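You operate a simulated robot arm through the tools that you are given. There is no shell and no other tool. Be economical: measure what you need, move in short steps, check, and stop when the job is done.

You are at the controls of a simulated robot arm. One attempt, no reset.

## Task
Put the dowel from the top of the glue table on the second left white shelf from the bottom. Put the small bottle marked "medium" from the top of the glue table on the bench before the stop fence and the small bottle labelled "thin" on the low shelf of the black-legged table. Turn the black vacuum knob to 0.4 bar. Take the grey-lidded jar and leave it on the top right white shelf. Put the yellow sandpaper roll from the top of the glue table on top of the white carton there and the red sandpaper roll on top of the rubber disc. Any order will do. Set down upright: small bottle, grey-lidded jar, sandpaper roll.

It is judged by the outcome, as a careful person would: the job done as asked, and still so three seconds after it is handed in. It fails if anything else is knocked over, pushed out of place, dropped, spilled or broken.

## Robot
A 7-joint arm with a two-finger parallel gripper on a trunk, on a base that drives. Base frame: it is fixed to the floor where the robot stands at the start and does not move with it; the origin is under the middle of the robot, x ahead of it, y to its left, z up; the surface under the hand at the start is at about z = 86. Lengths are in cm, angles in degrees, forces in N, time in s.
With the tool pointing down near the work surface it reaches from about 30 to 72 cm from the robot's upright axis, wherever it stands. Its first joint turns from -166.0 to 166.0 degrees. Places, roughly: bench before the stop fence (48x21 cm) [522, 150, 80]; black vacuum knob [280, 190, 80]; dowel (2x2x5 cm) [60, 0, 90]; grey-lidded jar (6x6x9 cm) [200, 190, 80]; low shelf of the black-legged table (32x16 cm) [208, 220, 80]; rubber disc (13x13x5 cm) [70, 30, 90]; sandpaper roll [50, 25, 100]; second left white shelf [-110, -180, 50]; small bottle [75, -25, 100]; top right white shelf [-110, -120, 90]; white carton [50, 50, 100]. Payload 3.43 kg.
The TCP is the grasp point between the finger pads, 3.4 cm short of the fingertips. In the tool frame z runs along the fingers and y along their closing line. Largest opening 12.8 cm; finger width 2.4, thickness 1.2; the body of the gripper, 4.8 by 13 cm, starts 9.6 cm behind the TCP.
Orientation is told as [roll, pitch, yaw] about the base's x, y, z axes, in that order, counted from this pose: with the fingers straight down and closing along the base's y, the tool's x points along the base's -x, its y along +y and its z along -z.

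## Interface
- The arm moves only by the tool play_rows. Its argument "moves" is a list of rows, each an object (a shift or turn left out is 0, a gripper value left out holds the last) with "linear": the shift along the tool's x, y, z in units of 50 mm (1.0 is 50 mm), a list of three; "angular": the turn, a rotation vector about the tool's x, y, z in units of 6 degrees (1.0 is 6 degrees), a list of three; "fingers": the opening, from 0 (shut) to 1 (fully open). In form: [{"linear": [tx, ty, tz], "angular": [rx, ry, rz], "fingers": fingers}, ...]. A call has 1 to 8 rows; each row shifts and turns the commanded pose from where the row before left it, along the tool's axes as they then stand. A call with a number of a shift or a turn outside -1 to 1 is refused whole. A row lasts 0.2 s, in which the tool goes at most 5 cm and 8.6 degrees; a call with a longer step from one row to the next is refused whole, and so is a gripper value outside its range. A pose out of reach is approached as far as the arm can. The call stops where the force on the tool passes 40 N (or 10 N more than at its start, if that is more) or the arm is blocked; 0.2 s more then pass. Each finger travels about 10.8 cm/s and halts on what it meets, pressing with about 39 N; the grip force reading is that of the motor and also rises with nothing between the fingers. The clock runs only during rows and for 0.2 s after the last one: add rows that do not move to give the fingers time. The reply holds the time, the measured pose of the TCP, the force on the tool along the base axes, the opening and the grip force, in the units named above and with some noise, with the torque about the TCP (base axes, N m) and any sound that the robot's microphone picked up.
- Cameras (640 x 400 px; columns grow to the right, rows downward): "scene" is now at [-0.28, 15.06, 147.1]; the picture's right is [0.12, -0.99, 0.00], its down [-0.56, -0.07, -0.83] and it looks along [0.82, 0.10, -0.56] (base axes); focal length 265 px, centre (320, 200). "wrist" rides on the gripper at [7.6, -1.1, -16] in the tool frame; the picture's right is [0.15, 0.99, 0.00], its down [-0.88, 0.13, -0.46] and it looks along [-0.45, 0.07, 0.89] (tool axes); focal length 234 px, centre (320, 200).
- snapshot(camera): a new picture of that camera. It takes no simulated time.
- slide_trunk(by): slides the trunk up (or, below 0, down) by that many cm; the arm and the scene camera ride with it, the base frame stays. It gives what a move gives, with no picture.
- base_move(legs): drives the robot by 1 to 6 legs, each [ahead, left, turn to the left] in cm, cm and degrees, along the robot's own axes; the way and the turn of a leg run together, so that a leg with both is an arc; at most 150 cm and 180 degrees a leg. The arm and the cameras ride along, it lands a little off, and it stops where it bumps. It gives what a move gives.
- head_to(pan, tilt): turns the head with the scene camera to pan (to the left, within 86 degrees either way) and tilt (down, from -29 to 69), counted from straight ahead of the robot. It gives what a move gives.
- point_at(camera, pixels): for up to 12 pixels [column, row] of the newest picture of that camera ("zoom" is the newest enlarged one), the place [x, y, z] in the base frame of the surface seen there, good to about 0.2 cm. It takes no simulated time.
- close_up(camera, box): a new picture of the part [left, top, right, bottom] of that camera's present view, enlarged. It takes no simulated time.
- job_done(): hands the job in; it is judged then, once.

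Keep the steps short. Do not move on a guess: measure, check each grasp and each placing, and mend mistakes. In all there are 131 turns and 136 pictures (those below and enlarged ones count). Leave the gripper open and the arm clear of the work at the hand-in unless told otherwise, and finish with a single line.

The tools are called after "Request:" as a command line: name --argument value ..., lists and objects as JSON in quotes. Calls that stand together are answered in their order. play_rows: Moves the arm, as the interface text tells. Its arguments: {"type":"object","properties":{"moves":{"type":"array"}},"required":["moves"]} The other tools are called the same way: slide_trunk (by) slides the trunk up or down; base_move (legs) drives the base; head_to (pan, tilt) turns the head that bears the scene camera; snapshot (camera) takes a picture; point_at (camera, pixels) gives the place of the surface under pixels of a picture; close_up (camera, box) takes an enlarged picture of a part of a camera's view; job_done () hands the job in.

At the start:

```text
t: 0.0
tool_pos: [41.03, 19.61, 130.65]
tool_rot: [0.0, 0.0, 0.0]
force: [-0.1, -0.1, -0.3]
ft_torque: [0.01, -0.02, -0.03]
gripper_width: 12.8
grasp_force: 0.1
trunk travel left (down, up): [-17.5, 14.9]
robot x, y, heading: [-0.15, 0.32, 0.2]
head pan, tilt: [7.0, 34.1]
```

scene: 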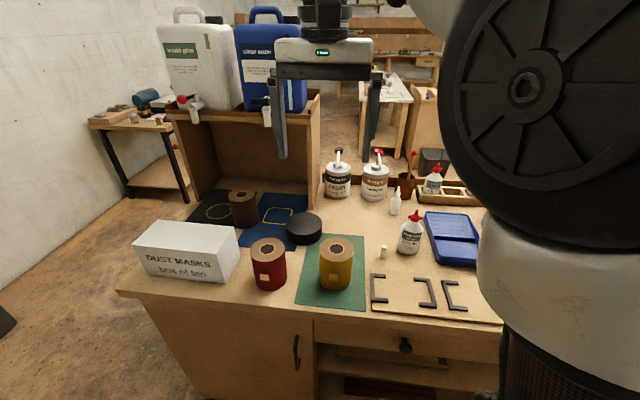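
wrist: 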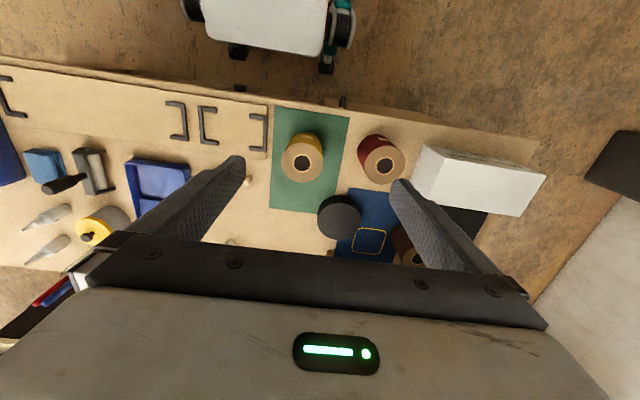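

I see the glue table with the rolls, carton, disc and dowel, plus several bottles. First I'll measure these and enlarge the bottle area.

Request:
point_at --camera "scene" --pixels '[[337, 240], [337, 262], [268, 241], [268, 260], [305, 222], [190, 240], [384, 246], [384, 256], [410, 215], [395, 195], [433, 170], [300, 290]]'

Request:
close_up --camera "scene" --box '[320, 140, 480, 270]'

Request:
close_up --camera "scene" --box '[120, 180, 360, 320]'

```text
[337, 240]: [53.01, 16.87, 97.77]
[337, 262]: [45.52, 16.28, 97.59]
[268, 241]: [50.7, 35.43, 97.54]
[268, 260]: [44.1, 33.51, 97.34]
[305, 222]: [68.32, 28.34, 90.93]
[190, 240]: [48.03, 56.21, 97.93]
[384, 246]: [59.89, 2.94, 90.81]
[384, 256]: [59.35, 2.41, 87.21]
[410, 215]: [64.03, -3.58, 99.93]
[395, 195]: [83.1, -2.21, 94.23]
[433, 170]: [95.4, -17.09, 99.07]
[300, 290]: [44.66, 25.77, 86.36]
```

```text
3.08 times, centred on (400, 205) of scene
```

zoom: 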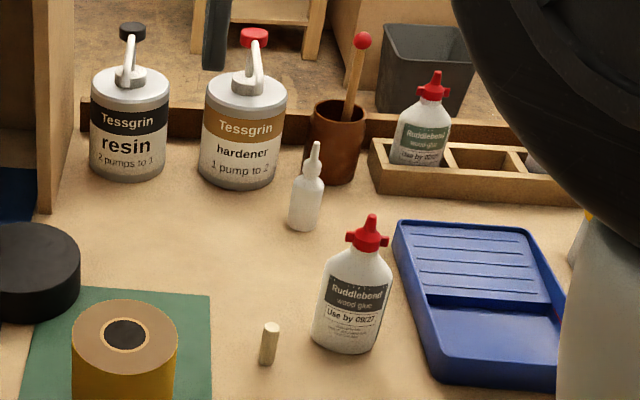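

```text
2.67 times, centred on (240, 250) of scene
```

zoom: 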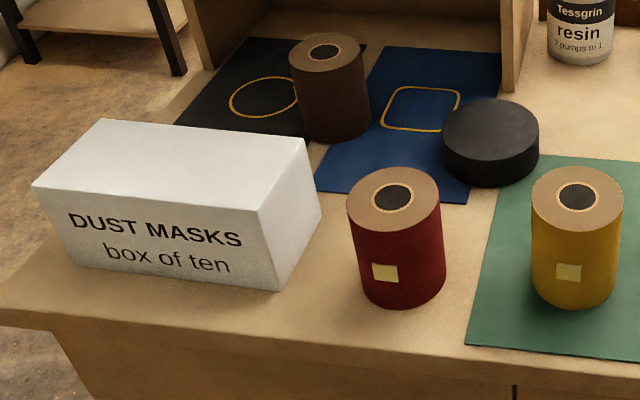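

Rolls, disc and carton are clear; the "thin"/"medium" bottles must be to the right behind the arm. Turn the head right and look.

Request:
head_to --pan -30 --tilt 34

Request:
snapshot --camera "scene"

Request:
close_up --camera "wrist" --box '[0, 60, 320, 260]'

```text
t: 1.0
tool_pos: [41.05, 19.53, 130.68]
tool_rot: [-0.1, 0.1, 0.0]
force: [-0.5, -0.2, -1.3]
ft_torque: [0.01, 0.01, 0.02]
gripper_width: 12.81
grasp_force: 0.0
trunk travel left (down, up): [-17.5, 14.9]
robot x, y, heading: [0.18, -0.12, 0.2]
head pan, tilt: [-30.0, 34.0]
```

```text
131 pictures are left
```

scene: 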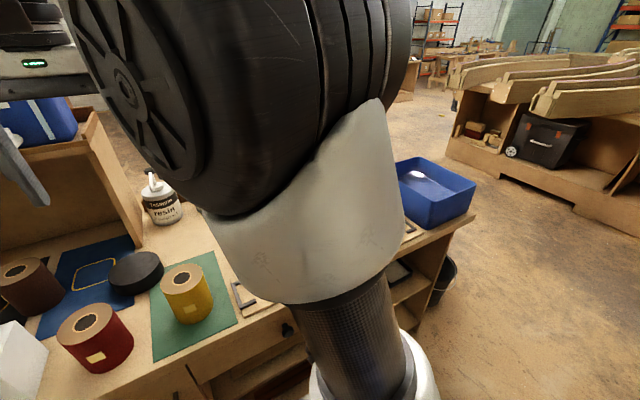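

```text
2.00 times, centred on (160, 160) of wrist
```

zoom: 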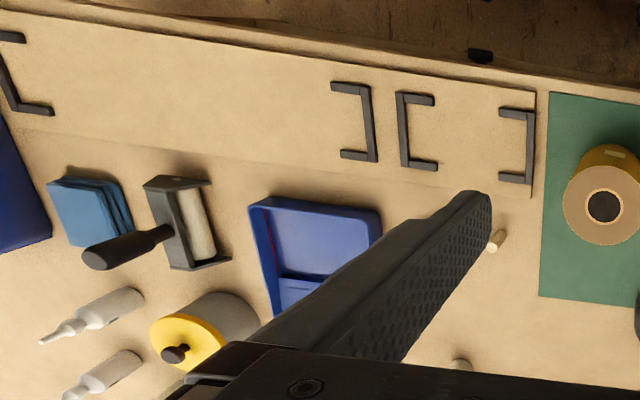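

Two small bottles stand near the right end (wrist zoom (95,312), (105,372)). I'll do the rolls first: measure their tops, the disc and carton from the wrist picture.

Request:
point_at --camera "wrist" --pixels '[[284, 163], [320, 163], [302, 146], [302, 180], [364, 166], [401, 167], [383, 149], [383, 183], [322, 216], [356, 216], [340, 200], [340, 232]]'

Request:
point_at --camera "wrist" --pixels '[[430, 150], [420, 197], [541, 180], [520, 210], [405, 258], [248, 180], [80, 65]]'

```text
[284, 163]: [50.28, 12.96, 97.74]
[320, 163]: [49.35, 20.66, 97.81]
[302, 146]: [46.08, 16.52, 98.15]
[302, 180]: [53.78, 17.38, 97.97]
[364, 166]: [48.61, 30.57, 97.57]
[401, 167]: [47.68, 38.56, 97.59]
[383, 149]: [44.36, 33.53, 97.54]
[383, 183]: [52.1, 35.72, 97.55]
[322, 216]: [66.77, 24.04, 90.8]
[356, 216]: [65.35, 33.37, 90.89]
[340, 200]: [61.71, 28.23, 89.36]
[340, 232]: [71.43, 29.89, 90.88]
```

```text
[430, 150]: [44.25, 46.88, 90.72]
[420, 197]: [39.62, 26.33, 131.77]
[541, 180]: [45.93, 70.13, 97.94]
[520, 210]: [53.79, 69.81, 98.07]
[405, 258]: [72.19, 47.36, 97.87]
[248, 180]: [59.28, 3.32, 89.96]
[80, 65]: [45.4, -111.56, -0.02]
```

Yellow roll centre ≈ [49.8, 16.8], top 97.8; red ≈ [48.2, 34.5]; disc ≈ [66.5, 28.8], top 90.9. Move above the yellow roll to z≈105.

Request:
play_rows --moves '[{"linear": [-0.875, -0.27, 0], "fingers": 1}, {"linear": [-0.875, -0.27, 0]}, {"linear": [0, 0, 1]}, {"linear": [0, 0, 1]}, {"linear": [0, 0, 1]}, {"linear": [0, 0, 1]}, {"linear": [0, 0, 1]}]'

Request:
snapshot --camera "wrist"

Request:
head_to --pan 25 --tilt 30

Request:
snapshot --camera "scene"

```text
t: 2.6
tool_pos: [49.89, 16.77, 105.7]
tool_rot: [-0.1, 0.0, 0.0]
force: [0.2, -0.4, -0.4]
ft_torque: [-0.02, -0.01, -0.02]
gripper_width: 12.81
grasp_force: 0.1
trunk travel left (down, up): [-17.5, 14.9]
robot x, y, heading: [-0.09, 0.0, 0.0]
head pan, tilt: [-30.0, 34.0]
```

```text
129 pictures are left
```

wrist: 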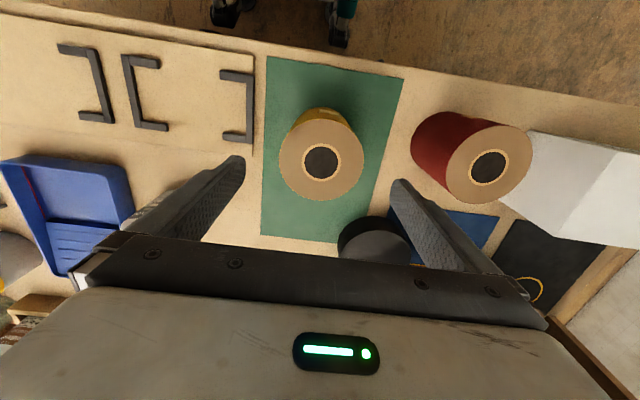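

```text
t: 3.9
tool_pos: [49.88, 16.76, 105.77]
tool_rot: [0.0, 0.0, 0.0]
force: [-0.7, 0.1, 0.0]
ft_torque: [0.0, 0.04, 0.03]
gripper_width: 12.79
grasp_force: 0.0
trunk travel left (down, up): [-17.5, 14.9]
robot x, y, heading: [0.09, 0.64, -0.1]
head pan, tilt: [25.0, 30.0]
```

```text
128 pictures are left
```

scene: 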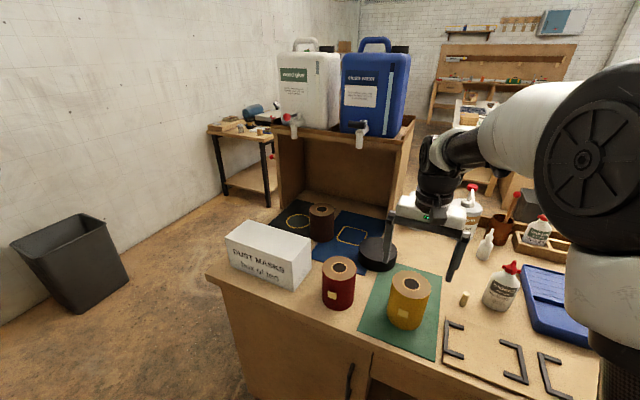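

Good view. Measure carton top corners, cubby and spigots, disc and yellow roll top.

Request:
point_at --camera "scene" --pixels '[[254, 224], [308, 242], [293, 260], [230, 239], [290, 139], [395, 143], [360, 146], [293, 134], [376, 243], [361, 252], [396, 252], [405, 284]]'

Request:
point_at --camera "wrist" --pixels '[[283, 160], [360, 160], [321, 125], [321, 197], [449, 165], [529, 165], [488, 128], [488, 200]]'

```text
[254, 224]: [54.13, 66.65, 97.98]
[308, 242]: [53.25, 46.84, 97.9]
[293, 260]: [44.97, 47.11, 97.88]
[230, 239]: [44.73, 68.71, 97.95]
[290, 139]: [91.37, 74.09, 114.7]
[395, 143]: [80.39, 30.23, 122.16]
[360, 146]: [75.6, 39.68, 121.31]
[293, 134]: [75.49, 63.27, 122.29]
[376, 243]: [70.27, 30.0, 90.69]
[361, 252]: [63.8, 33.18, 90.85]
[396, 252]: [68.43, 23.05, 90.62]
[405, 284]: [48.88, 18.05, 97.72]
```

```text
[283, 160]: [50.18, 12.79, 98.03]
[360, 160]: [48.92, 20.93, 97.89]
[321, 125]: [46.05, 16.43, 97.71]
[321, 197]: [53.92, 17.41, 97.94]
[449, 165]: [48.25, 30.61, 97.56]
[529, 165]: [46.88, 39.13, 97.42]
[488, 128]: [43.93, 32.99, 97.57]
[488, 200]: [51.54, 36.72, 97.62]
```

Yellow centre [50.0, 16.9]. Descend to z≈94 and close.

Request:
play_rows --moves '[{"linear": [-0.02, 0.03, 0.8]}, {"linear": [0, 0, 0.8]}, {"linear": [0, 0, 0.76]}, {"fingers": 0}, {"fingers": 0}, {"fingers": 0}, {"fingers": 0}]'

```text
t: 5.5
tool_pos: [49.86, 16.99, 93.79]
tool_rot: [0.1, 0.0, 0.1]
force: [1.2, 0.5, 0.5]
ft_torque: [-0.02, -0.15, -0.06]
gripper_width: 8.94
grasp_force: 39.4
trunk travel left (down, up): [-17.5, 14.9]
robot x, y, heading: [0.06, -0.11, -0.1]
head pan, tilt: [25.0, 30.0]
```

Roll gripped (8.94 cm). Lift it 20 cm.

Request:
play_rows --moves '[{"linear": [0, 0, -1]}, {"linear": [0, 0, -1]}, {"linear": [0, 0, -1]}, {"linear": [0, 0, -1]}]'

Request:
base_move --legs '[[0, 25, 0]]'

Request:
snapshot --camera "wrist"

```text
t: 6.5
tool_pos: [50.06, 16.91, 113.97]
tool_rot: [0.0, 0.0, -0.1]
force: [0.3, -0.5, -0.3]
ft_torque: [-0.02, 0.01, 0.0]
gripper_width: 0.02
grasp_force: 32.7
trunk travel left (down, up): [-17.5, 14.9]
robot x, y, heading: [-0.11, 0.07, -0.1]
head pan, tilt: [25.0, 30.0]
```

```text
t: 9.5
tool_pos: [50.02, 41.88, 113.92]
tool_rot: [0.0, 0.1, 0.0]
force: [-0.8, 0.0, -1.1]
ft_torque: [-0.01, -0.01, 0.02]
gripper_width: 0.0
grasp_force: 32.4
trunk travel left (down, up): [-17.5, 14.9]
robot x, y, heading: [-0.17, 24.79, 0.0]
head pan, tilt: [25.0, 30.0]
```

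```text
127 pictures are left
```

wrist: 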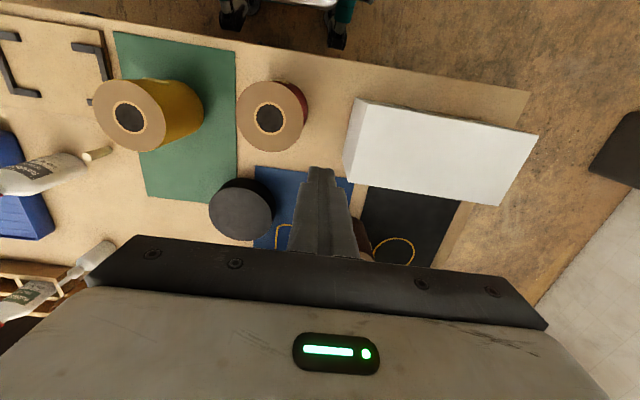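

The fingers closed empty: the roll slipped out on the fast lift, but it still stands on the mat at about (140,115). Open, and re-measure both rolls.

Request:
play_rows --moves '[{"fingers": 1}, {"fingers": 1}, {"fingers": 1}]'

Request:
base_move --legs '[[0, -12, 0]]'

Request:
snapshot --camera "wrist"

Request:
snapshot --camera "scene"

```text
t: 10.3
tool_pos: [50.13, 41.99, 113.91]
tool_rot: [0.0, 0.0, 0.1]
force: [-1.3, 0.9, 0.0]
ft_torque: [-0.03, -0.01, 0.0]
gripper_width: 12.78
grasp_force: 0.0
trunk travel left (down, up): [-17.5, 14.9]
robot x, y, heading: [-0.2, 25.13, -0.1]
head pan, tilt: [25.0, 30.0]
```

```text
t: 12.1
tool_pos: [49.94, 29.97, 113.92]
tool_rot: [0.0, 0.0, 0.1]
force: [-0.5, 0.3, 0.6]
ft_torque: [0.0, 0.04, 0.0]
gripper_width: 12.8
grasp_force: 0.0
trunk travel left (down, up): [-17.5, 14.9]
robot x, y, heading: [0.31, 13.68, 0.1]
head pan, tilt: [25.0, 30.0]
```

```text
126 pictures are left
```

wrist: 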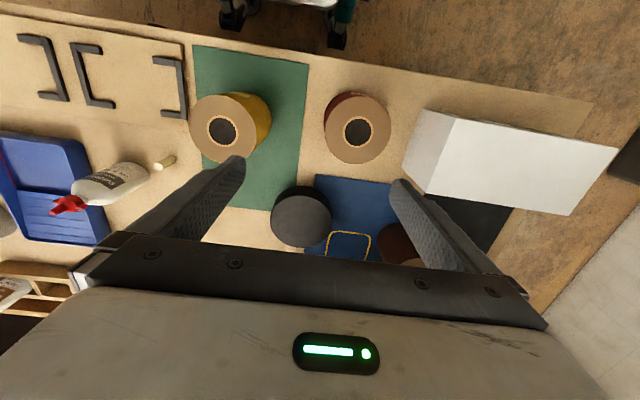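

```text
125 pictures are left
```

scene: 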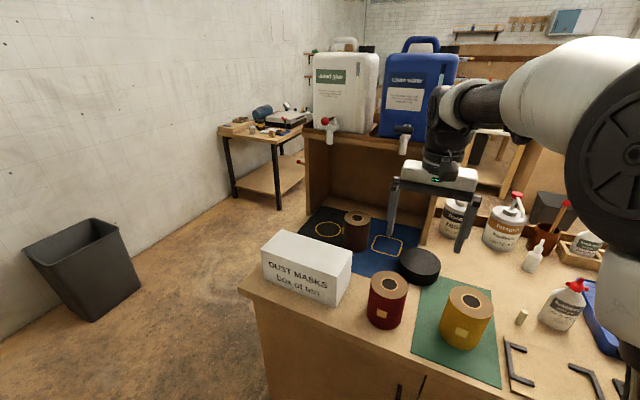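

Request:
point_at --camera "wrist" --pixels '[[192, 130], [250, 130], [221, 100], [221, 160], [327, 130], [387, 130], [357, 100], [357, 161], [273, 218], [330, 218], [301, 190], [300, 235]]'

Request:
point_at --camera "scene" --pixels '[[402, 258], [438, 262], [421, 249], [415, 275], [455, 345], [420, 340], [387, 326], [465, 290]]'

```text
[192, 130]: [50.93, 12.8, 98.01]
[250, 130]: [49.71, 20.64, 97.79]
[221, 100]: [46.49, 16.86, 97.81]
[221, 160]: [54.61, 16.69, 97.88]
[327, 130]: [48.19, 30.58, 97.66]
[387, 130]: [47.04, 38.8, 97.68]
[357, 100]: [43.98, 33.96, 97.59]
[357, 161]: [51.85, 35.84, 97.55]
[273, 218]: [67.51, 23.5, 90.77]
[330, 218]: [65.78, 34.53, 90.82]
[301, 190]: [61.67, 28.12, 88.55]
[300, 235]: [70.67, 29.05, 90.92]
```

```text
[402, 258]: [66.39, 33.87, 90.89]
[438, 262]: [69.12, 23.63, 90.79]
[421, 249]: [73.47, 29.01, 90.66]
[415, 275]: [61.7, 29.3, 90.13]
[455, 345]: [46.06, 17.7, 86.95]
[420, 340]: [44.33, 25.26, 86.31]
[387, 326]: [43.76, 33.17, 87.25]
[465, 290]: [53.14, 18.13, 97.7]
```

Yellow now at [50.5, 16.8], still upright. Move over it and descend deeper (TCP z≈91.5) with fingers open.

Request:
play_rows --moves '[{"linear": [-0.04, -0.88, 0]}, {"linear": [-0.04, -0.88, 0]}, {"linear": [-0.04, -0.88, 0]}, {"linear": [0, 0, 0.9]}, {"linear": [0, 0, 0.9]}, {"linear": [0, 0, 0.9]}, {"linear": [0, 0, 0.9]}, {"linear": [0, 0, 0.88]}]'

Request:
play_rows --moves '[{"fingers": 0}, {"fingers": 0}, {"fingers": 0}, {"fingers": 0}, {"linear": [0, 0, -0.1]}, {"linear": [0, 0, -0.1]}, {"linear": [0, 0, -0.2]}, {"linear": [0, 0, -0.2]}]'

Request:
snapshot --camera "wrist"

```text
t: 13.9
tool_pos: [50.71, 16.84, 91.48]
tool_rot: [-0.1, -0.2, 0.0]
force: [-0.2, 0.2, -0.7]
ft_torque: [0.03, -0.05, 0.0]
gripper_width: 12.81
grasp_force: 0.0
trunk travel left (down, up): [-17.5, 14.9]
robot x, y, heading: [-0.11, 12.93, -0.0]
head pan, tilt: [25.0, 30.0]
```

```text
t: 15.7
tool_pos: [50.61, 16.97, 94.53]
tool_rot: [-0.1, -0.1, 0.0]
force: [-1.3, -0.5, -5.9]
ft_torque: [0.0, -0.01, -0.01]
gripper_width: 8.88
grasp_force: 39.1
trunk travel left (down, up): [-17.5, 14.9]
robot x, y, heading: [0.13, 13.33, 0.2]
head pan, tilt: [25.0, 30.0]
```

```text
124 pictures are left
```

wrist: 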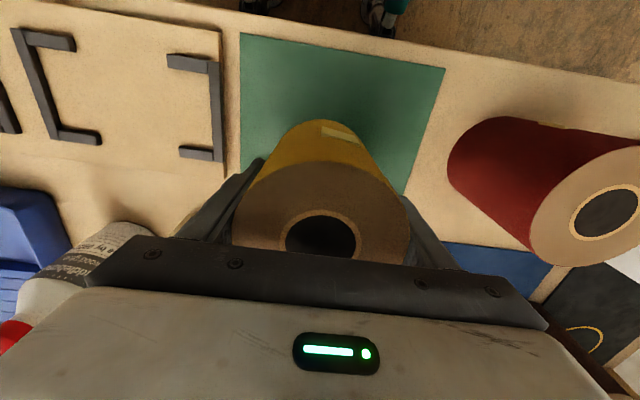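

Held now: 5.9 N down. Keep lifting gently.

Request:
play_rows --moves '[{"linear": [0, 0, -0.2]}, {"linear": [0, 0, -0.35]}, {"linear": [0, 0, -0.4]}, {"linear": [0, 0, -0.4]}, {"linear": [0, 0, -0.4]}, {"linear": [0, 0, -0.4]}, {"linear": [0, 0, -0.4]}, {"linear": [0, 0, -0.25]}]'

Request:
base_move --legs '[[0, 25, 0]]'

```text
t: 17.5
tool_pos: [50.7, 16.83, 108.58]
tool_rot: [0.0, 0.0, 0.0]
force: [0.7, 0.3, -5.4]
ft_torque: [-0.01, -0.01, -0.04]
gripper_width: 8.88
grasp_force: 39.4
trunk travel left (down, up): [-17.5, 14.9]
robot x, y, heading: [0.14, 12.74, -0.1]
head pan, tilt: [25.0, 30.0]
```

```text
t: 20.5
tool_pos: [50.77, 42.01, 108.57]
tool_rot: [0.0, 0.0, 0.0]
force: [-0.7, -1.1, -6.4]
ft_torque: [-0.01, -0.04, -0.02]
gripper_width: 8.9
grasp_force: 38.7
trunk travel left (down, up): [-17.5, 14.9]
robot x, y, heading: [0.17, 38.18, 0.0]
head pan, tilt: [25.0, 30.0]
```

Still held. Shift over the carton centre [49.3, 57.5] and lower to just above.

Request:
play_rows --moves '[{"linear": [0.056, 0.4, 0]}, {"linear": [0.056, 0.6, 0]}, {"linear": [0.056, 0.6, 0]}, {"linear": [0.056, 0.6, 0]}, {"linear": [0.056, 0.5, 0]}, {"linear": [0, 0.4, 0]}, {"linear": [0, 0, 0.4]}, {"linear": [0, 0, 0.4]}]'

Request:
snapshot --camera "scene"

```text
t: 22.3
tool_pos: [49.27, 57.67, 104.53]
tool_rot: [-0.1, 0.0, 0.0]
force: [0.3, -0.6, -5.9]
ft_torque: [0.0, 0.0, 0.0]
gripper_width: 8.89
grasp_force: 38.6
trunk travel left (down, up): [-17.5, 14.9]
robot x, y, heading: [0.21, 38.19, 0.3]
head pan, tilt: [25.0, 30.0]
```

```text
123 pictures are left
```

scene: 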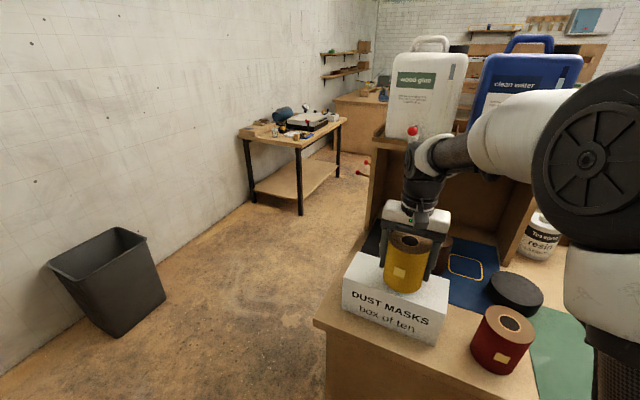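

Over the carton. Lower in small steps watching the force.

Request:
play_rows --moves '[{"linear": [0, 0, 0.1]}, {"linear": [0, 0, 0.08]}]'

Request:
play_rows --moves '[{"linear": [0, 0, 0.06]}]'

```text
t: 22.9
tool_pos: [49.32, 57.5, 103.6]
tool_rot: [0.0, 0.1, 0.1]
force: [-0.5, -0.1, -6.0]
ft_torque: [-0.02, 0.0, -0.01]
gripper_width: 8.9
grasp_force: 39.4
trunk travel left (down, up): [-17.5, 14.9]
robot x, y, heading: [-0.54, 38.07, 0.2]
head pan, tilt: [25.0, 30.0]
```

```text
t: 23.3
tool_pos: [49.22, 57.51, 103.29]
tool_rot: [0.0, 0.1, 0.2]
force: [-0.1, 0.4, -4.9]
ft_torque: [0.0, 0.0, 0.02]
gripper_width: 8.89
grasp_force: 38.9
trunk travel left (down, up): [-17.5, 14.9]
robot x, y, heading: [0.06, 38.19, 0.2]
head pan, tilt: [25.0, 30.0]
```

Request:
play_rows --moves '[{"linear": [0, 0, 0.04]}, {"linear": [0, 0, 0.02]}]'

```text
t: 23.9
tool_pos: [49.45, 57.54, 103.1]
tool_rot: [0.1, 0.0, 0.1]
force: [0.5, -2.3, -1.3]
ft_torque: [-0.05, 0.18, 0.07]
gripper_width: 8.91
grasp_force: 38.7
trunk travel left (down, up): [-17.5, 14.9]
robot x, y, heading: [0.09, 38.33, -0.2]
head pan, tilt: [25.0, 30.0]
```

The weight is now on the carton (force fell to −1.3 N). Release, rise, and check.

Request:
play_rows --moves '[{"fingers": 0.75}, {"fingers": 1}, {"fingers": 1}, {"linear": [0, 0, -0.5]}, {"linear": [0, 0, -1]}, {"linear": [0, 0, -1]}, {"linear": [0, 0, -0.5]}]'

Request:
snapshot --camera "scene"

```text
t: 25.5
tool_pos: [49.02, 57.46, 118.15]
tool_rot: [0.0, 0.0, 0.1]
force: [0.2, -0.2, -0.2]
ft_torque: [-0.02, 0.01, -0.01]
gripper_width: 12.84
grasp_force: 0.1
trunk travel left (down, up): [-17.5, 14.9]
robot x, y, heading: [-0.24, 38.08, -0.1]
head pan, tilt: [25.0, 30.0]
```

```text
122 pictures are left
```

scene: 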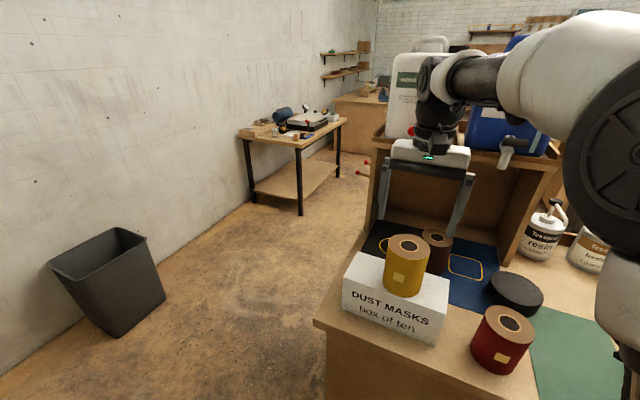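

Yellow roll stands on the carton. Now go over the red roll [47.7, 34.8] and descend.

Request:
play_rows --moves '[{"linear": [0.052, -0.91, 0]}, {"linear": [0.052, -0.91, 0]}, {"linear": [0.052, -0.91, 0]}, {"linear": [0.052, -0.91, 0]}, {"linear": [0.052, -0.9, 0]}, {"linear": [0, 0, 0.9]}, {"linear": [0, 0, 0.9]}]'

Request:
snapshot --camera "wrist"

Request:
point_at --camera "wrist" --pixels '[[285, 140], [357, 140], [321, 105], [321, 175]]'

```text
t: 27.1
tool_pos: [48.02, 34.82, 108.98]
tool_rot: [0.0, 0.0, 0.2]
force: [1.0, 0.2, 0.6]
ft_torque: [-0.03, 0.01, 0.02]
gripper_width: 12.81
grasp_force: 0.1
trunk travel left (down, up): [-17.5, 14.9]
robot x, y, heading: [-0.51, 38.29, 0.0]
head pan, tilt: [25.0, 30.0]
```

```text
121 pictures are left
```

wrist: 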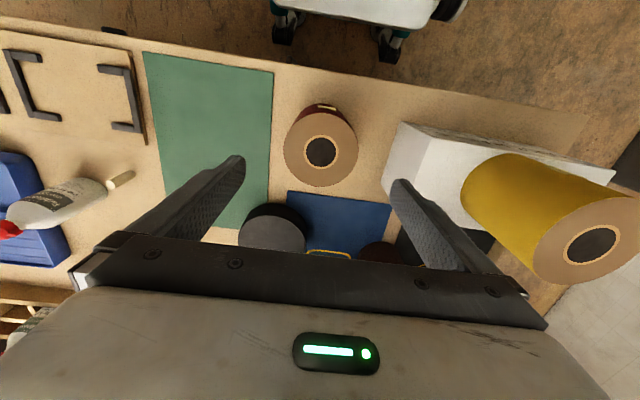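

```text
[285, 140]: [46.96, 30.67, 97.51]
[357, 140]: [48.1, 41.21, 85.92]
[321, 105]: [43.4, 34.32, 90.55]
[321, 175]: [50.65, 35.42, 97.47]
```

Aligned over the red roll. Descend to z≈91.4, close, and lift a little, gently.

Request:
play_rows --moves '[{"linear": [0.01, 0, 0.9]}, {"linear": [0, 0, 0.9]}, {"linear": [0, 0, 0.9]}, {"linear": [0, 0, 0.81]}, {"fingers": 0}, {"fingers": 0}, {"fingers": 0}, {"fingers": 0}]'

Request:
play_rows --moves '[{"linear": [0, 0, -0.1]}, {"linear": [0, 0, -0.2]}, {"linear": [0, 0, -0.3]}, {"linear": [0, 0, -0.4]}, {"linear": [0, 0, -0.4]}, {"linear": [0, 0, -0.3]}, {"linear": [0, 0, -0.1]}]'

```text
t: 28.9
tool_pos: [47.92, 34.92, 91.64]
tool_rot: [-0.1, -0.1, 0.1]
force: [-0.5, 1.2, -0.2]
ft_torque: [0.05, -0.07, 0.0]
gripper_width: 8.95
grasp_force: 38.8
trunk travel left (down, up): [-17.5, 14.9]
robot x, y, heading: [0.43, 38.25, -0.1]
head pan, tilt: [25.0, 30.0]
```

```text
t: 30.5
tool_pos: [47.97, 34.89, 100.4]
tool_rot: [0.0, 0.0, 0.0]
force: [0.4, -0.1, -5.3]
ft_torque: [0.01, 0.01, -0.01]
gripper_width: 8.94
grasp_force: 39.5
trunk travel left (down, up): [-17.5, 14.9]
robot x, y, heading: [0.19, 38.18, 0.2]
head pan, tilt: [25.0, 30.0]
```

Held. Move over the disc [67.0, 29.0].

Request:
play_rows --moves '[{"linear": [-0.3, -0.1, 0]}, {"linear": [-0.5, -0.2, 0]}, {"linear": [-0.6, -0.2, 0]}, {"linear": [-0.6, -0.2, 0]}, {"linear": [-0.6, -0.2, 0]}, {"linear": [-0.6, -0.18, 0]}, {"linear": [-0.4, -0.1, 0]}, {"linear": [-0.2, 0, 0]}]'

Request:
snapshot --camera "scene"

Request:
snapshot --camera "wrist"

```text
t: 32.3
tool_pos: [66.98, 28.89, 100.49]
tool_rot: [0.1, 0.0, 0.1]
force: [0.6, -0.6, -5.7]
ft_torque: [-0.01, -0.01, -0.01]
gripper_width: 8.97
grasp_force: 39.6
trunk travel left (down, up): [-17.5, 14.9]
robot x, y, heading: [-0.02, 38.17, 0.3]
head pan, tilt: [25.0, 30.0]
```

```text
120 pictures are left
```

scene: 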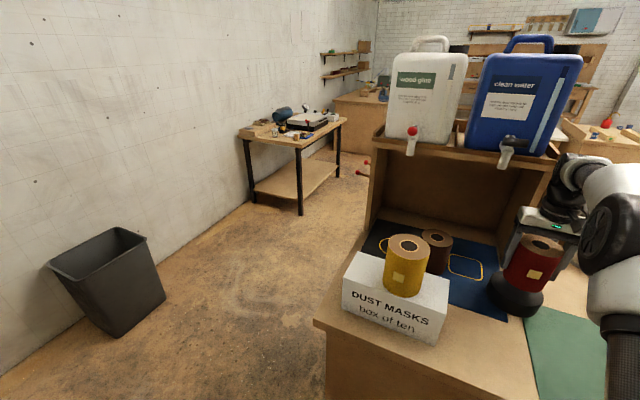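

```text
119 pictures are left
```

wrist: 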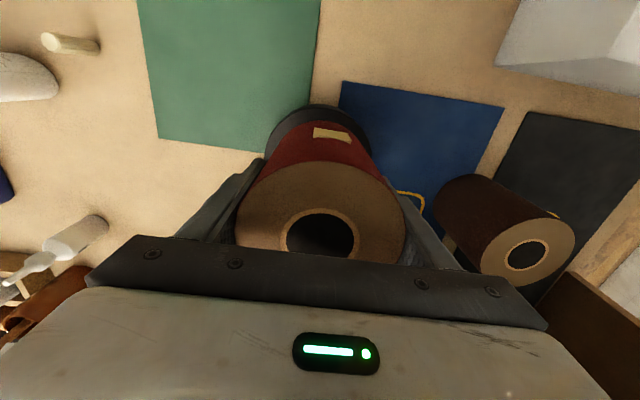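

Lined up over the disc. Lower gently.

Request:
play_rows --moves '[{"linear": [0, 0, 0.2]}, {"linear": [0, 0, 0.3]}, {"linear": [0, 0, 0.2]}, {"linear": [0, 0, 0.08]}, {"linear": [0, 0, 0.04]}]'

Request:
play_rows --moves '[{"linear": [0, 0, 0.04]}]'

```text
t: 33.5
tool_pos: [67.1, 28.93, 96.42]
tool_rot: [0.0, 0.0, 0.1]
force: [-0.4, 0.4, -4.8]
ft_torque: [0.01, -0.03, 0.01]
gripper_width: 8.95
grasp_force: 38.6
trunk travel left (down, up): [-17.5, 14.9]
robot x, y, heading: [0.13, 38.12, 0.1]
head pan, tilt: [25.0, 30.0]
```

```text
t: 33.9
tool_pos: [66.93, 28.9, 96.43]
tool_rot: [0.0, -0.1, 0.1]
force: [0.5, 0.0, 5.2]
ft_torque: [0.13, 0.47, 0.01]
gripper_width: 8.94
grasp_force: 38.4
trunk travel left (down, up): [-17.5, 14.9]
robot x, y, heading: [-0.05, 38.06, 0.1]
head pan, tilt: [25.0, 30.0]
```

Contact made (+5 N). Release and rise.

Request:
play_rows --moves '[{"fingers": 0.75}, {"fingers": 1}, {"fingers": 1}, {"linear": [0, 0, -0.5]}, {"linear": [0, 0, -1]}, {"linear": [0, 0, -1]}]'

Request:
snapshot --camera "scene"

Request:
snapshot --camera "wrist"

```text
t: 35.3
tool_pos: [66.95, 28.87, 108.67]
tool_rot: [0.0, 0.0, 0.1]
force: [0.7, 0.2, -0.6]
ft_torque: [0.0, 0.02, 0.01]
gripper_width: 12.82
grasp_force: 0.0
trunk travel left (down, up): [-17.5, 14.9]
robot x, y, heading: [0.11, 37.79, 0.1]
head pan, tilt: [25.0, 30.0]
```

```text
118 pictures are left
```

scene: 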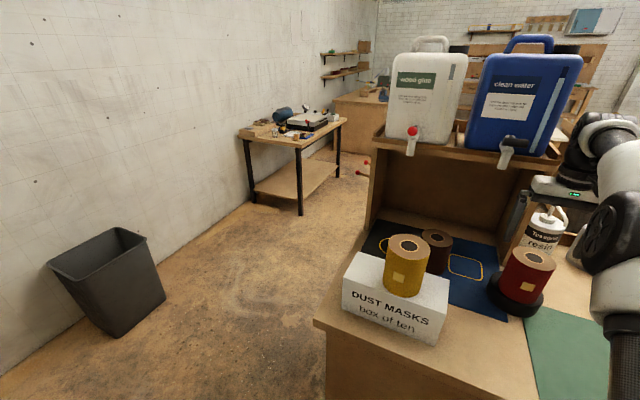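

```text
117 pictures are left
```

wrist: 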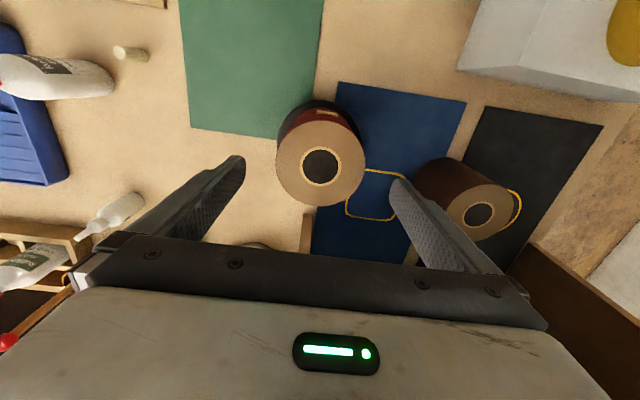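

Both rolls done. Next the dowel: raise, pull in a bit, and drive right 28 cm for a view of dowel and bottles.

Request:
play_rows --moves '[{"linear": [0, 0, -1]}, {"linear": [0, 0, -1]}, {"linear": [1, 0, 0]}, {"linear": [1, 0, 0]}]'

Request:
base_move --legs '[[0, -28, 0]]'

Request:
snapshot --camera "wrist"

```text
t: 36.3
tool_pos: [54.61, 29.0, 118.0]
tool_rot: [0.0, -0.1, 0.1]
force: [-0.2, -0.4, -0.1]
ft_torque: [0.0, 0.02, 0.02]
gripper_width: 12.82
grasp_force: 0.1
out of reach, approached as far as the arm can: row 2
trunk travel left (down, up): [-17.5, 14.9]
robot x, y, heading: [0.25, 38.42, 0.3]
head pan, tilt: [25.0, 30.0]
```

```text
t: 39.6
tool_pos: [54.72, 0.97, 117.99]
tool_rot: [0.0, 0.0, -0.1]
force: [-1.1, -0.2, -0.5]
ft_torque: [0.01, -0.02, -0.03]
gripper_width: 12.79
grasp_force: 0.1
trunk travel left (down, up): [-17.5, 14.9]
robot x, y, heading: [-0.2, 10.42, 0.1]
head pan, tilt: [25.0, 30.0]
```

```text
116 pictures are left
```

wrist: 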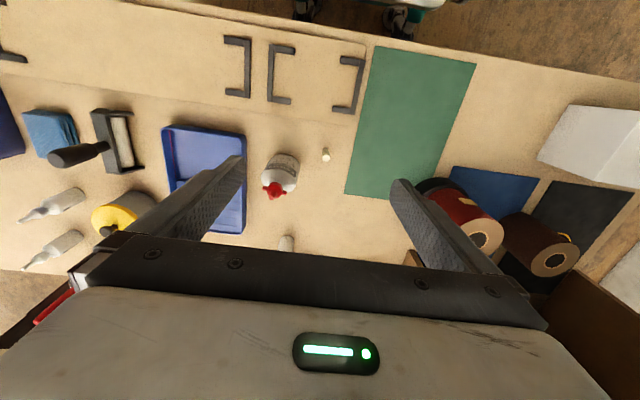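

Dowel top seen at (326,155), bottles at (55,203) and (55,250). Measure them, and enlarge the view.

Request:
point_at --camera "wrist" --pixels '[[326, 151], [326, 158], [283, 160], [274, 189], [75, 196], [25, 218], [75, 238], [27, 266], [120, 230], [105, 150], [298, 170], [268, 170]]'

Request:
close_up --camera "wrist" --box '[0, 120, 340, 290]'

```text
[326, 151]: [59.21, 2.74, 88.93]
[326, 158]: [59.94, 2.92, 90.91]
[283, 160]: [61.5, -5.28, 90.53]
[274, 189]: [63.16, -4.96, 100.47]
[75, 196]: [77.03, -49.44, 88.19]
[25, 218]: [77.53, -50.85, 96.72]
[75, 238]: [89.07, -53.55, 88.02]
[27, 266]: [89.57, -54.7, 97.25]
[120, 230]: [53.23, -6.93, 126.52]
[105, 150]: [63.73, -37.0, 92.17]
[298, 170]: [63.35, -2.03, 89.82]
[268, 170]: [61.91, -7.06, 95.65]
```

```text
1.88 times, centred on (170, 205) of wrist
```

zoom: 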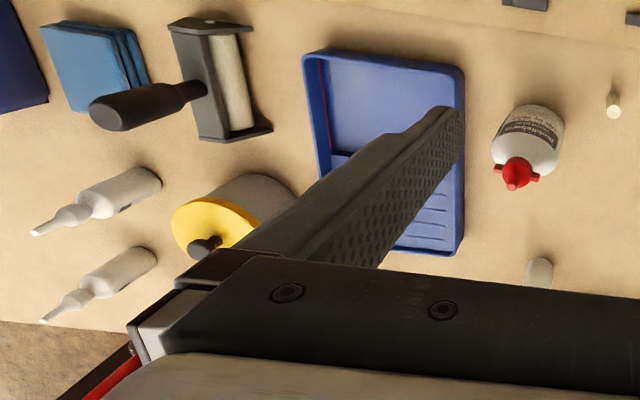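

Two squeeze bottles at ≈[77,-50] and [89,-54], plus one at ≈[83,-2]. I need labels, and the shelf's layout. Back off, go right, and look.

Request:
base_move --legs '[[-40, 0, 0], [0, -75, 0]]'

Request:
head_to --pan 20 --tilt 25

Request:
snapshot --camera "scene"

```text
t: 41.8
tool_pos: [20.37, 0.94, 117.87]
tool_rot: [-0.1, 0.0, 0.0]
force: [-0.1, -0.2, -0.8]
ft_torque: [0.02, 0.07, -0.02]
gripper_width: 12.81
grasp_force: 0.1
trunk travel left (down, up): [-17.5, 14.9]
robot x, y, heading: [-34.65, 9.87, 0.0]
head pan, tilt: [25.0, 30.0]
stopped in leg 1: the robot was blocked; the commanded pose is now the measured one
```

```text
t: 42.4
tool_pos: [20.41, 1.1, 117.99]
tool_rot: [0.1, -0.1, 0.0]
force: [-0.3, 0.2, 0.7]
ft_torque: [0.04, 0.01, -0.02]
gripper_width: 12.81
grasp_force: 0.1
trunk travel left (down, up): [-17.5, 14.9]
robot x, y, heading: [-33.7, 9.97, 0.2]
head pan, tilt: [20.0, 25.0]
```

```text
114 pictures are left
```

scene: 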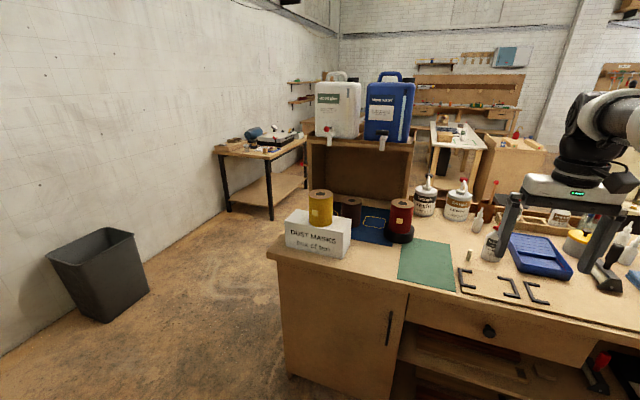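

Something behind blocked the base. Move off it by 4 cm and look to both sides.

Request:
base_move --legs '[[4, 0, 0]]'

Request:
head_to --pan -86 --tilt 35

Request:
snapshot --camera "scene"

Request:
head_to --pan 86 --tilt 35

Request:
snapshot --camera "scene"

```text
t: 43.3
tool_pos: [24.37, 0.91, 117.92]
tool_rot: [0.0, 0.0, 0.0]
force: [-0.5, -0.2, 0.0]
ft_torque: [-0.02, 0.0, 0.0]
gripper_width: 12.82
grasp_force: 0.1
trunk travel left (down, up): [-17.5, 14.9]
robot x, y, heading: [-29.94, 10.4, -0.3]
head pan, tilt: [20.0, 25.0]
```

```text
t: 45.1
tool_pos: [24.39, 0.99, 118.05]
tool_rot: [0.0, 0.0, 0.0]
force: [0.9, -0.3, 0.0]
ft_torque: [-0.05, -0.02, 0.01]
gripper_width: 12.81
grasp_force: 0.2
trunk travel left (down, up): [-17.5, 14.9]
robot x, y, heading: [-30.23, 10.1, 0.0]
head pan, tilt: [-85.9, 35.0]
```

```text
113 pictures are left
```

scene: 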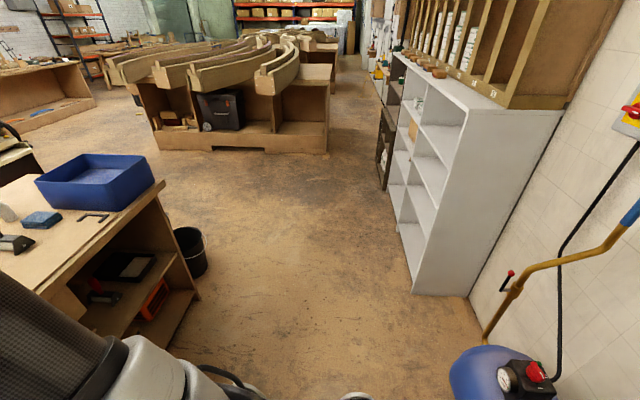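

```text
t: 47.7
tool_pos: [24.25, 0.91, 117.95]
tool_rot: [0.1, 0.0, 0.0]
force: [0.4, -0.7, 0.3]
ft_torque: [0.02, -0.01, 0.02]
gripper_width: 12.82
grasp_force: 0.1
trunk travel left (down, up): [-17.5, 14.9]
robot x, y, heading: [-30.36, 10.17, -0.0]
head pan, tilt: [85.9, 35.0]
```

```text
112 pictures are left
```

scene: 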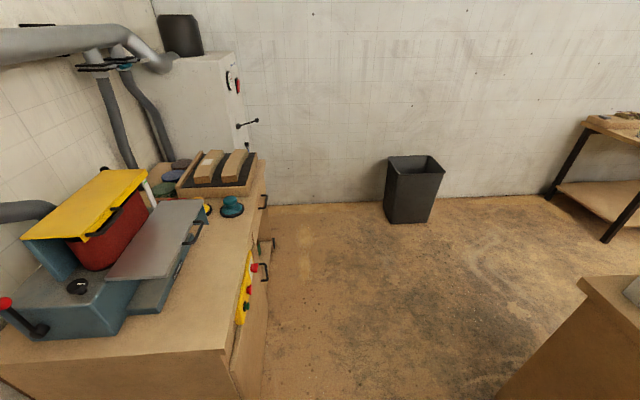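

The shelf unit is open-fronted cubbies. Look at it again enlarged and measure.

Request:
head_to --pan -86 --tilt 30

Request:
close_up --camera "scene" --box '[370, 30, 580, 300]'

```text
t: 50.3
tool_pos: [24.49, 0.95, 118.03]
tool_rot: [0.0, 0.0, 0.0]
force: [-0.5, 0.1, -0.1]
ft_torque: [-0.03, 0.0, 0.02]
gripper_width: 12.79
grasp_force: 0.0
trunk travel left (down, up): [-17.5, 14.9]
robot x, y, heading: [-30.4, 10.42, 0.1]
head pan, tilt: [-85.9, 30.0]
```

```text
1.48 times, centred on (475, 165) of scene
```

zoom: 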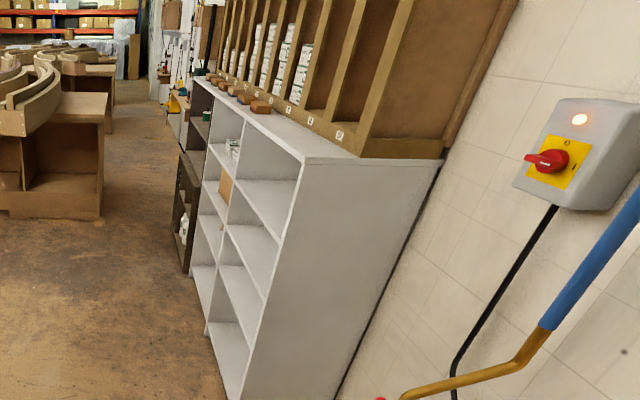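

Request:
point_at --camera "zoom" --pixels '[[270, 192], [255, 235], [243, 280], [228, 335], [275, 170], [303, 160], [196, 83], [240, 370], [226, 170], [212, 205], [205, 240], [203, 280]]'

```text
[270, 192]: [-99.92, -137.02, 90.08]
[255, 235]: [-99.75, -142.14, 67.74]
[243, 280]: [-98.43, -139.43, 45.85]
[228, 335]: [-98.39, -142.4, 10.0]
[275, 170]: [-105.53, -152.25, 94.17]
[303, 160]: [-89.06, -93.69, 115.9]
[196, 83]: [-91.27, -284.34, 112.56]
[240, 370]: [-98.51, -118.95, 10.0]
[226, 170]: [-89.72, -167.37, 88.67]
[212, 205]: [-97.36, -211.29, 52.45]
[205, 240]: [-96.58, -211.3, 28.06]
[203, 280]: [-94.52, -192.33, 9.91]
```

The shelf unit has roughly 22 cm bays, so I'll grip the dowel with the tool pitched 45° forward, so it can go in from the front upright. Drive ahead again and pitch the tool.

Request:
base_move --legs '[[26, 0, 0]]'

Request:
play_rows --moves '[{"angular": [0, -1, 0], "fingers": 0.35}, {"angular": [0, -1, 0]}, {"angular": [0, -1, 0]}, {"angular": [0, -1, 0]}, {"angular": [0, -1, 0]}, {"angular": [0, -1, 0]}, {"angular": [0, -1, 0]}, {"angular": [0, -0.5, 0]}]'

Request:
snapshot --camera "wrist"

```text
t: 52.2
tool_pos: [50.37, 1.01, 117.9]
tool_rot: [0.0, 0.1, 0.0]
force: [-0.2, 0.6, 0.6]
ft_torque: [0.01, 0.0, 0.03]
gripper_width: 12.77
grasp_force: 0.0
trunk travel left (down, up): [-17.5, 14.9]
robot x, y, heading: [-4.38, 10.19, -0.1]
head pan, tilt: [-85.9, 30.0]
```

```text
t: 54.0
tool_pos: [50.34, 1.08, 117.98]
tool_rot: [-0.2, -45.1, 0.0]
force: [-0.4, -0.2, -0.5]
ft_torque: [0.02, 0.0, 0.01]
gripper_width: 4.47
grasp_force: 0.0
trunk travel left (down, up): [-17.5, 14.9]
robot x, y, heading: [-4.65, 9.77, 0.0]
head pan, tilt: [-85.9, 30.0]
```

```text
110 pictures are left
```

wrist: 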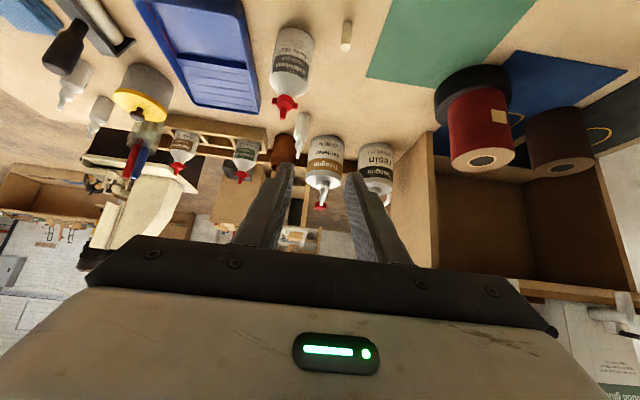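

Lower to [50.3, 2.8, 98], then check the dowel.

Request:
play_rows --moves '[{"linear": [0.566, 0.068, 0.566]}, {"linear": [0.566, 0.068, 0.566]}, {"linear": [0.566, 0.068, 0.566]}, {"linear": [0.566, 0.068, 0.566]}, {"linear": [0.566, 0.068, 0.566]}]'

Request:
snapshot --camera "wrist"

```text
t: 55.2
tool_pos: [50.46, 2.64, 97.8]
tool_rot: [-0.2, -45.0, 0.0]
force: [0.1, -0.5, 0.0]
ft_torque: [0.01, 0.02, 0.02]
gripper_width: 4.48
grasp_force: 0.1
trunk travel left (down, up): [-17.5, 14.9]
robot x, y, heading: [-4.46, 10.21, -0.0]
head pan, tilt: [-85.9, 30.0]
```

```text
109 pictures are left
```

wrist: 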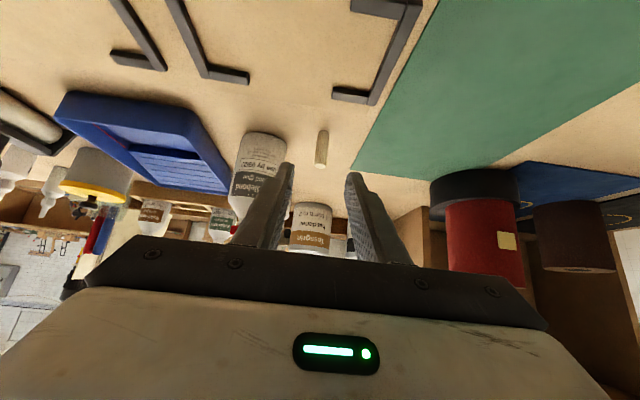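

Request:
point_at --camera "wrist" --pixels '[[322, 134], [320, 150], [319, 163], [316, 155], [326, 150], [285, 150], [262, 134]]'

```text
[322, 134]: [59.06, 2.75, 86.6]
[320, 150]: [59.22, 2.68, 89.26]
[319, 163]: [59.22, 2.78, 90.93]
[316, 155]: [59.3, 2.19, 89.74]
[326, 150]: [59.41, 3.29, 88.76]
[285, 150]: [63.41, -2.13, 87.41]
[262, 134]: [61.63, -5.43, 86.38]
```

Dowel axis ≈[59.8, 2.75]. Go in diagonally.

Request:
play_rows --moves '[{"linear": [-0.027, 0.02, 0.6]}, {"linear": [0, 0, 0.6]}, {"linear": [0, 0, 0.56]}, {"linear": [0, 0, 0.4]}]'

Request:
snapshot --camera "wrist"

```text
t: 56.2
tool_pos: [58.19, 2.74, 90.35]
tool_rot: [0.0, -45.0, 0.0]
force: [-0.7, -0.4, -0.8]
ft_torque: [0.01, 0.01, 0.0]
gripper_width: 4.47
grasp_force: 0.0
trunk travel left (down, up): [-17.5, 14.9]
robot x, y, heading: [-4.4, 10.1, 0.1]
head pan, tilt: [-85.9, 30.0]
```

```text
108 pictures are left
```

wrist: 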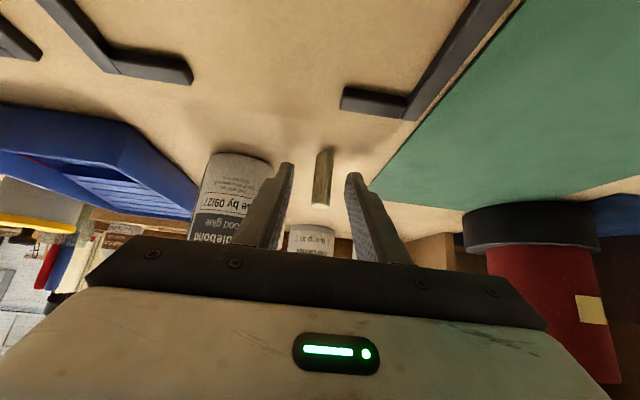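

Dowel is between the fingertips. Close and lift gently.

Request:
play_rows --moves '[{"fingers": 0}, {"fingers": 0}, {"fingers": 0}, {"linear": [-0.05, 0, -0.05]}, {"linear": [-0.2, 0, -0.2]}, {"linear": [-0.4, 0, -0.4]}, {"linear": [-0.5, 0, -0.5]}, {"linear": [-0.5, 0, -0.5]}]'

Request:
snapshot --camera "wrist"

```text
t: 58.0
tool_pos: [58.13, 2.86, 102.1]
tool_rot: [-0.1, -45.0, 0.0]
force: [-0.2, -0.1, 0.5]
ft_torque: [-0.01, 0.0, 0.01]
gripper_width: 1.18
grasp_force: 39.1
trunk travel left (down, up): [-17.5, 14.9]
robot x, y, heading: [-3.9, 9.73, 0.1]
head pan, tilt: [-85.9, 30.0]
```

```text
107 pictures are left
```

wrist: 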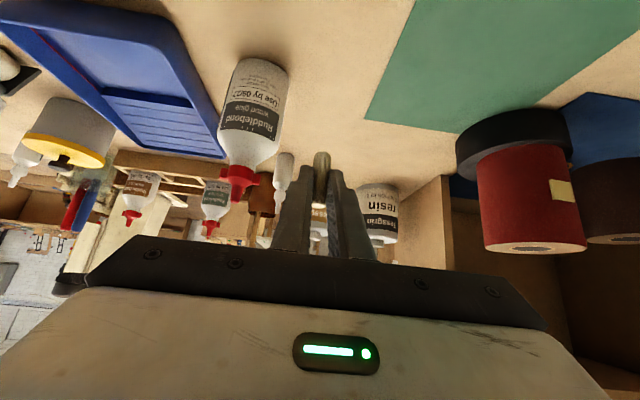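

Dowel held (1.18 cm). Raise and tuck the arm; then look right for a drive path.

Request:
play_rows --moves '[{"linear": [-0.5, 0, -0.5]}, {"linear": [-0.5, 0, -0.5]}, {"linear": [-0.6, 0, -0.6]}, {"linear": [0.5, 0, -0.5]}, {"linear": [0.5, 0, -0.5]}, {"linear": [0.5, 0, -0.5]}]'

Request:
snapshot --camera "scene"

```text
t: 59.4
tool_pos: [47.56, 2.59, 113.46]
tool_rot: [0.0, -45.1, 0.0]
force: [-0.3, 0.0, -0.3]
ft_torque: [0.0, 0.0, 0.0]
gripper_width: 1.22
grasp_force: 39.1
trunk travel left (down, up): [-17.5, 14.9]
robot x, y, heading: [-4.19, 10.28, 0.2]
head pan, tilt: [-85.9, 30.0]
```

```text
106 pictures are left
```

scene: 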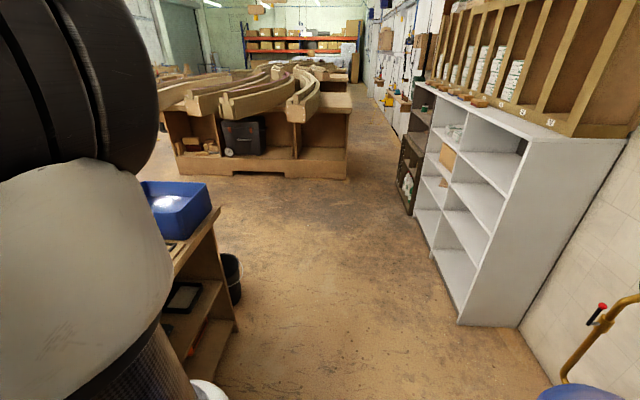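

Request:
point_at --camera "scene" --pixels '[[240, 290], [236, 330], [215, 210], [457, 322], [529, 141], [432, 247], [425, 90], [446, 183], [345, 178], [178, 178], [407, 212], [560, 395]]'

```text
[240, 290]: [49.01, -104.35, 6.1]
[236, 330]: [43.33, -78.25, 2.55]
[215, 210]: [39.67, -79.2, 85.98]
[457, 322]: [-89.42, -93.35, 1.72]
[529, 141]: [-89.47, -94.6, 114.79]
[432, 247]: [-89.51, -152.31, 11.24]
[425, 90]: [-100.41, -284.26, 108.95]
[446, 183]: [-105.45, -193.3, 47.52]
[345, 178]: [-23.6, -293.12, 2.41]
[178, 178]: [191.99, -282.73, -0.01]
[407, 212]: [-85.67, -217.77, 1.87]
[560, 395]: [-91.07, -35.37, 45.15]
```

Free lane. Drive right 175 cm, then turn to face the shelf unit.

Request:
base_move --legs '[[0, -150, 0], [0, -25, 0], [0, 0, -180]]'

Request:
head_to --pan 0 --tilt 35

Request:
snapshot --camera "scene"

```text
t: 84.1
tool_pos: [-57.33, -155.32, 113.28]
tool_rot: [-0.1, -45.0, 178.4]
force: [-0.3, -0.3, -0.3]
ft_torque: [0.0, -0.01, -0.01]
gripper_width: 1.21
grasp_force: 39.1
trunk travel left (down, up): [-17.5, 14.9]
robot x, y, heading: [-5.61, -163.86, 178.4]
head pan, tilt: [-85.9, 30.0]
```

```text
t: 85.7
tool_pos: [-57.45, -155.28, 113.41]
tool_rot: [-0.1, -45.1, 178.3]
force: [-0.5, 0.0, 0.4]
ft_torque: [-0.01, 0.02, -0.01]
gripper_width: 1.22
grasp_force: 38.8
trunk travel left (down, up): [-17.5, 14.9]
robot x, y, heading: [-5.34, -164.01, 178.0]
head pan, tilt: [0.0, 35.0]
```

```text
105 pictures are left
```

scene: 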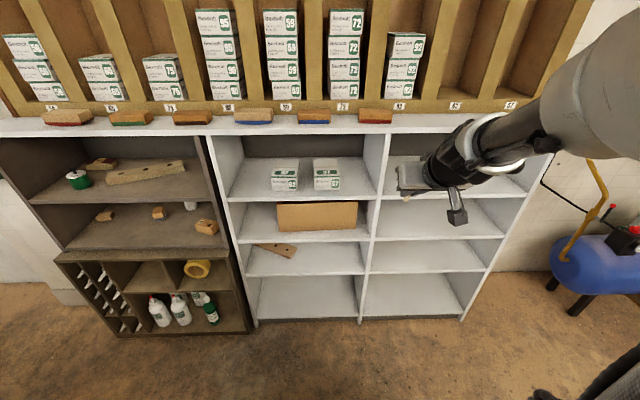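

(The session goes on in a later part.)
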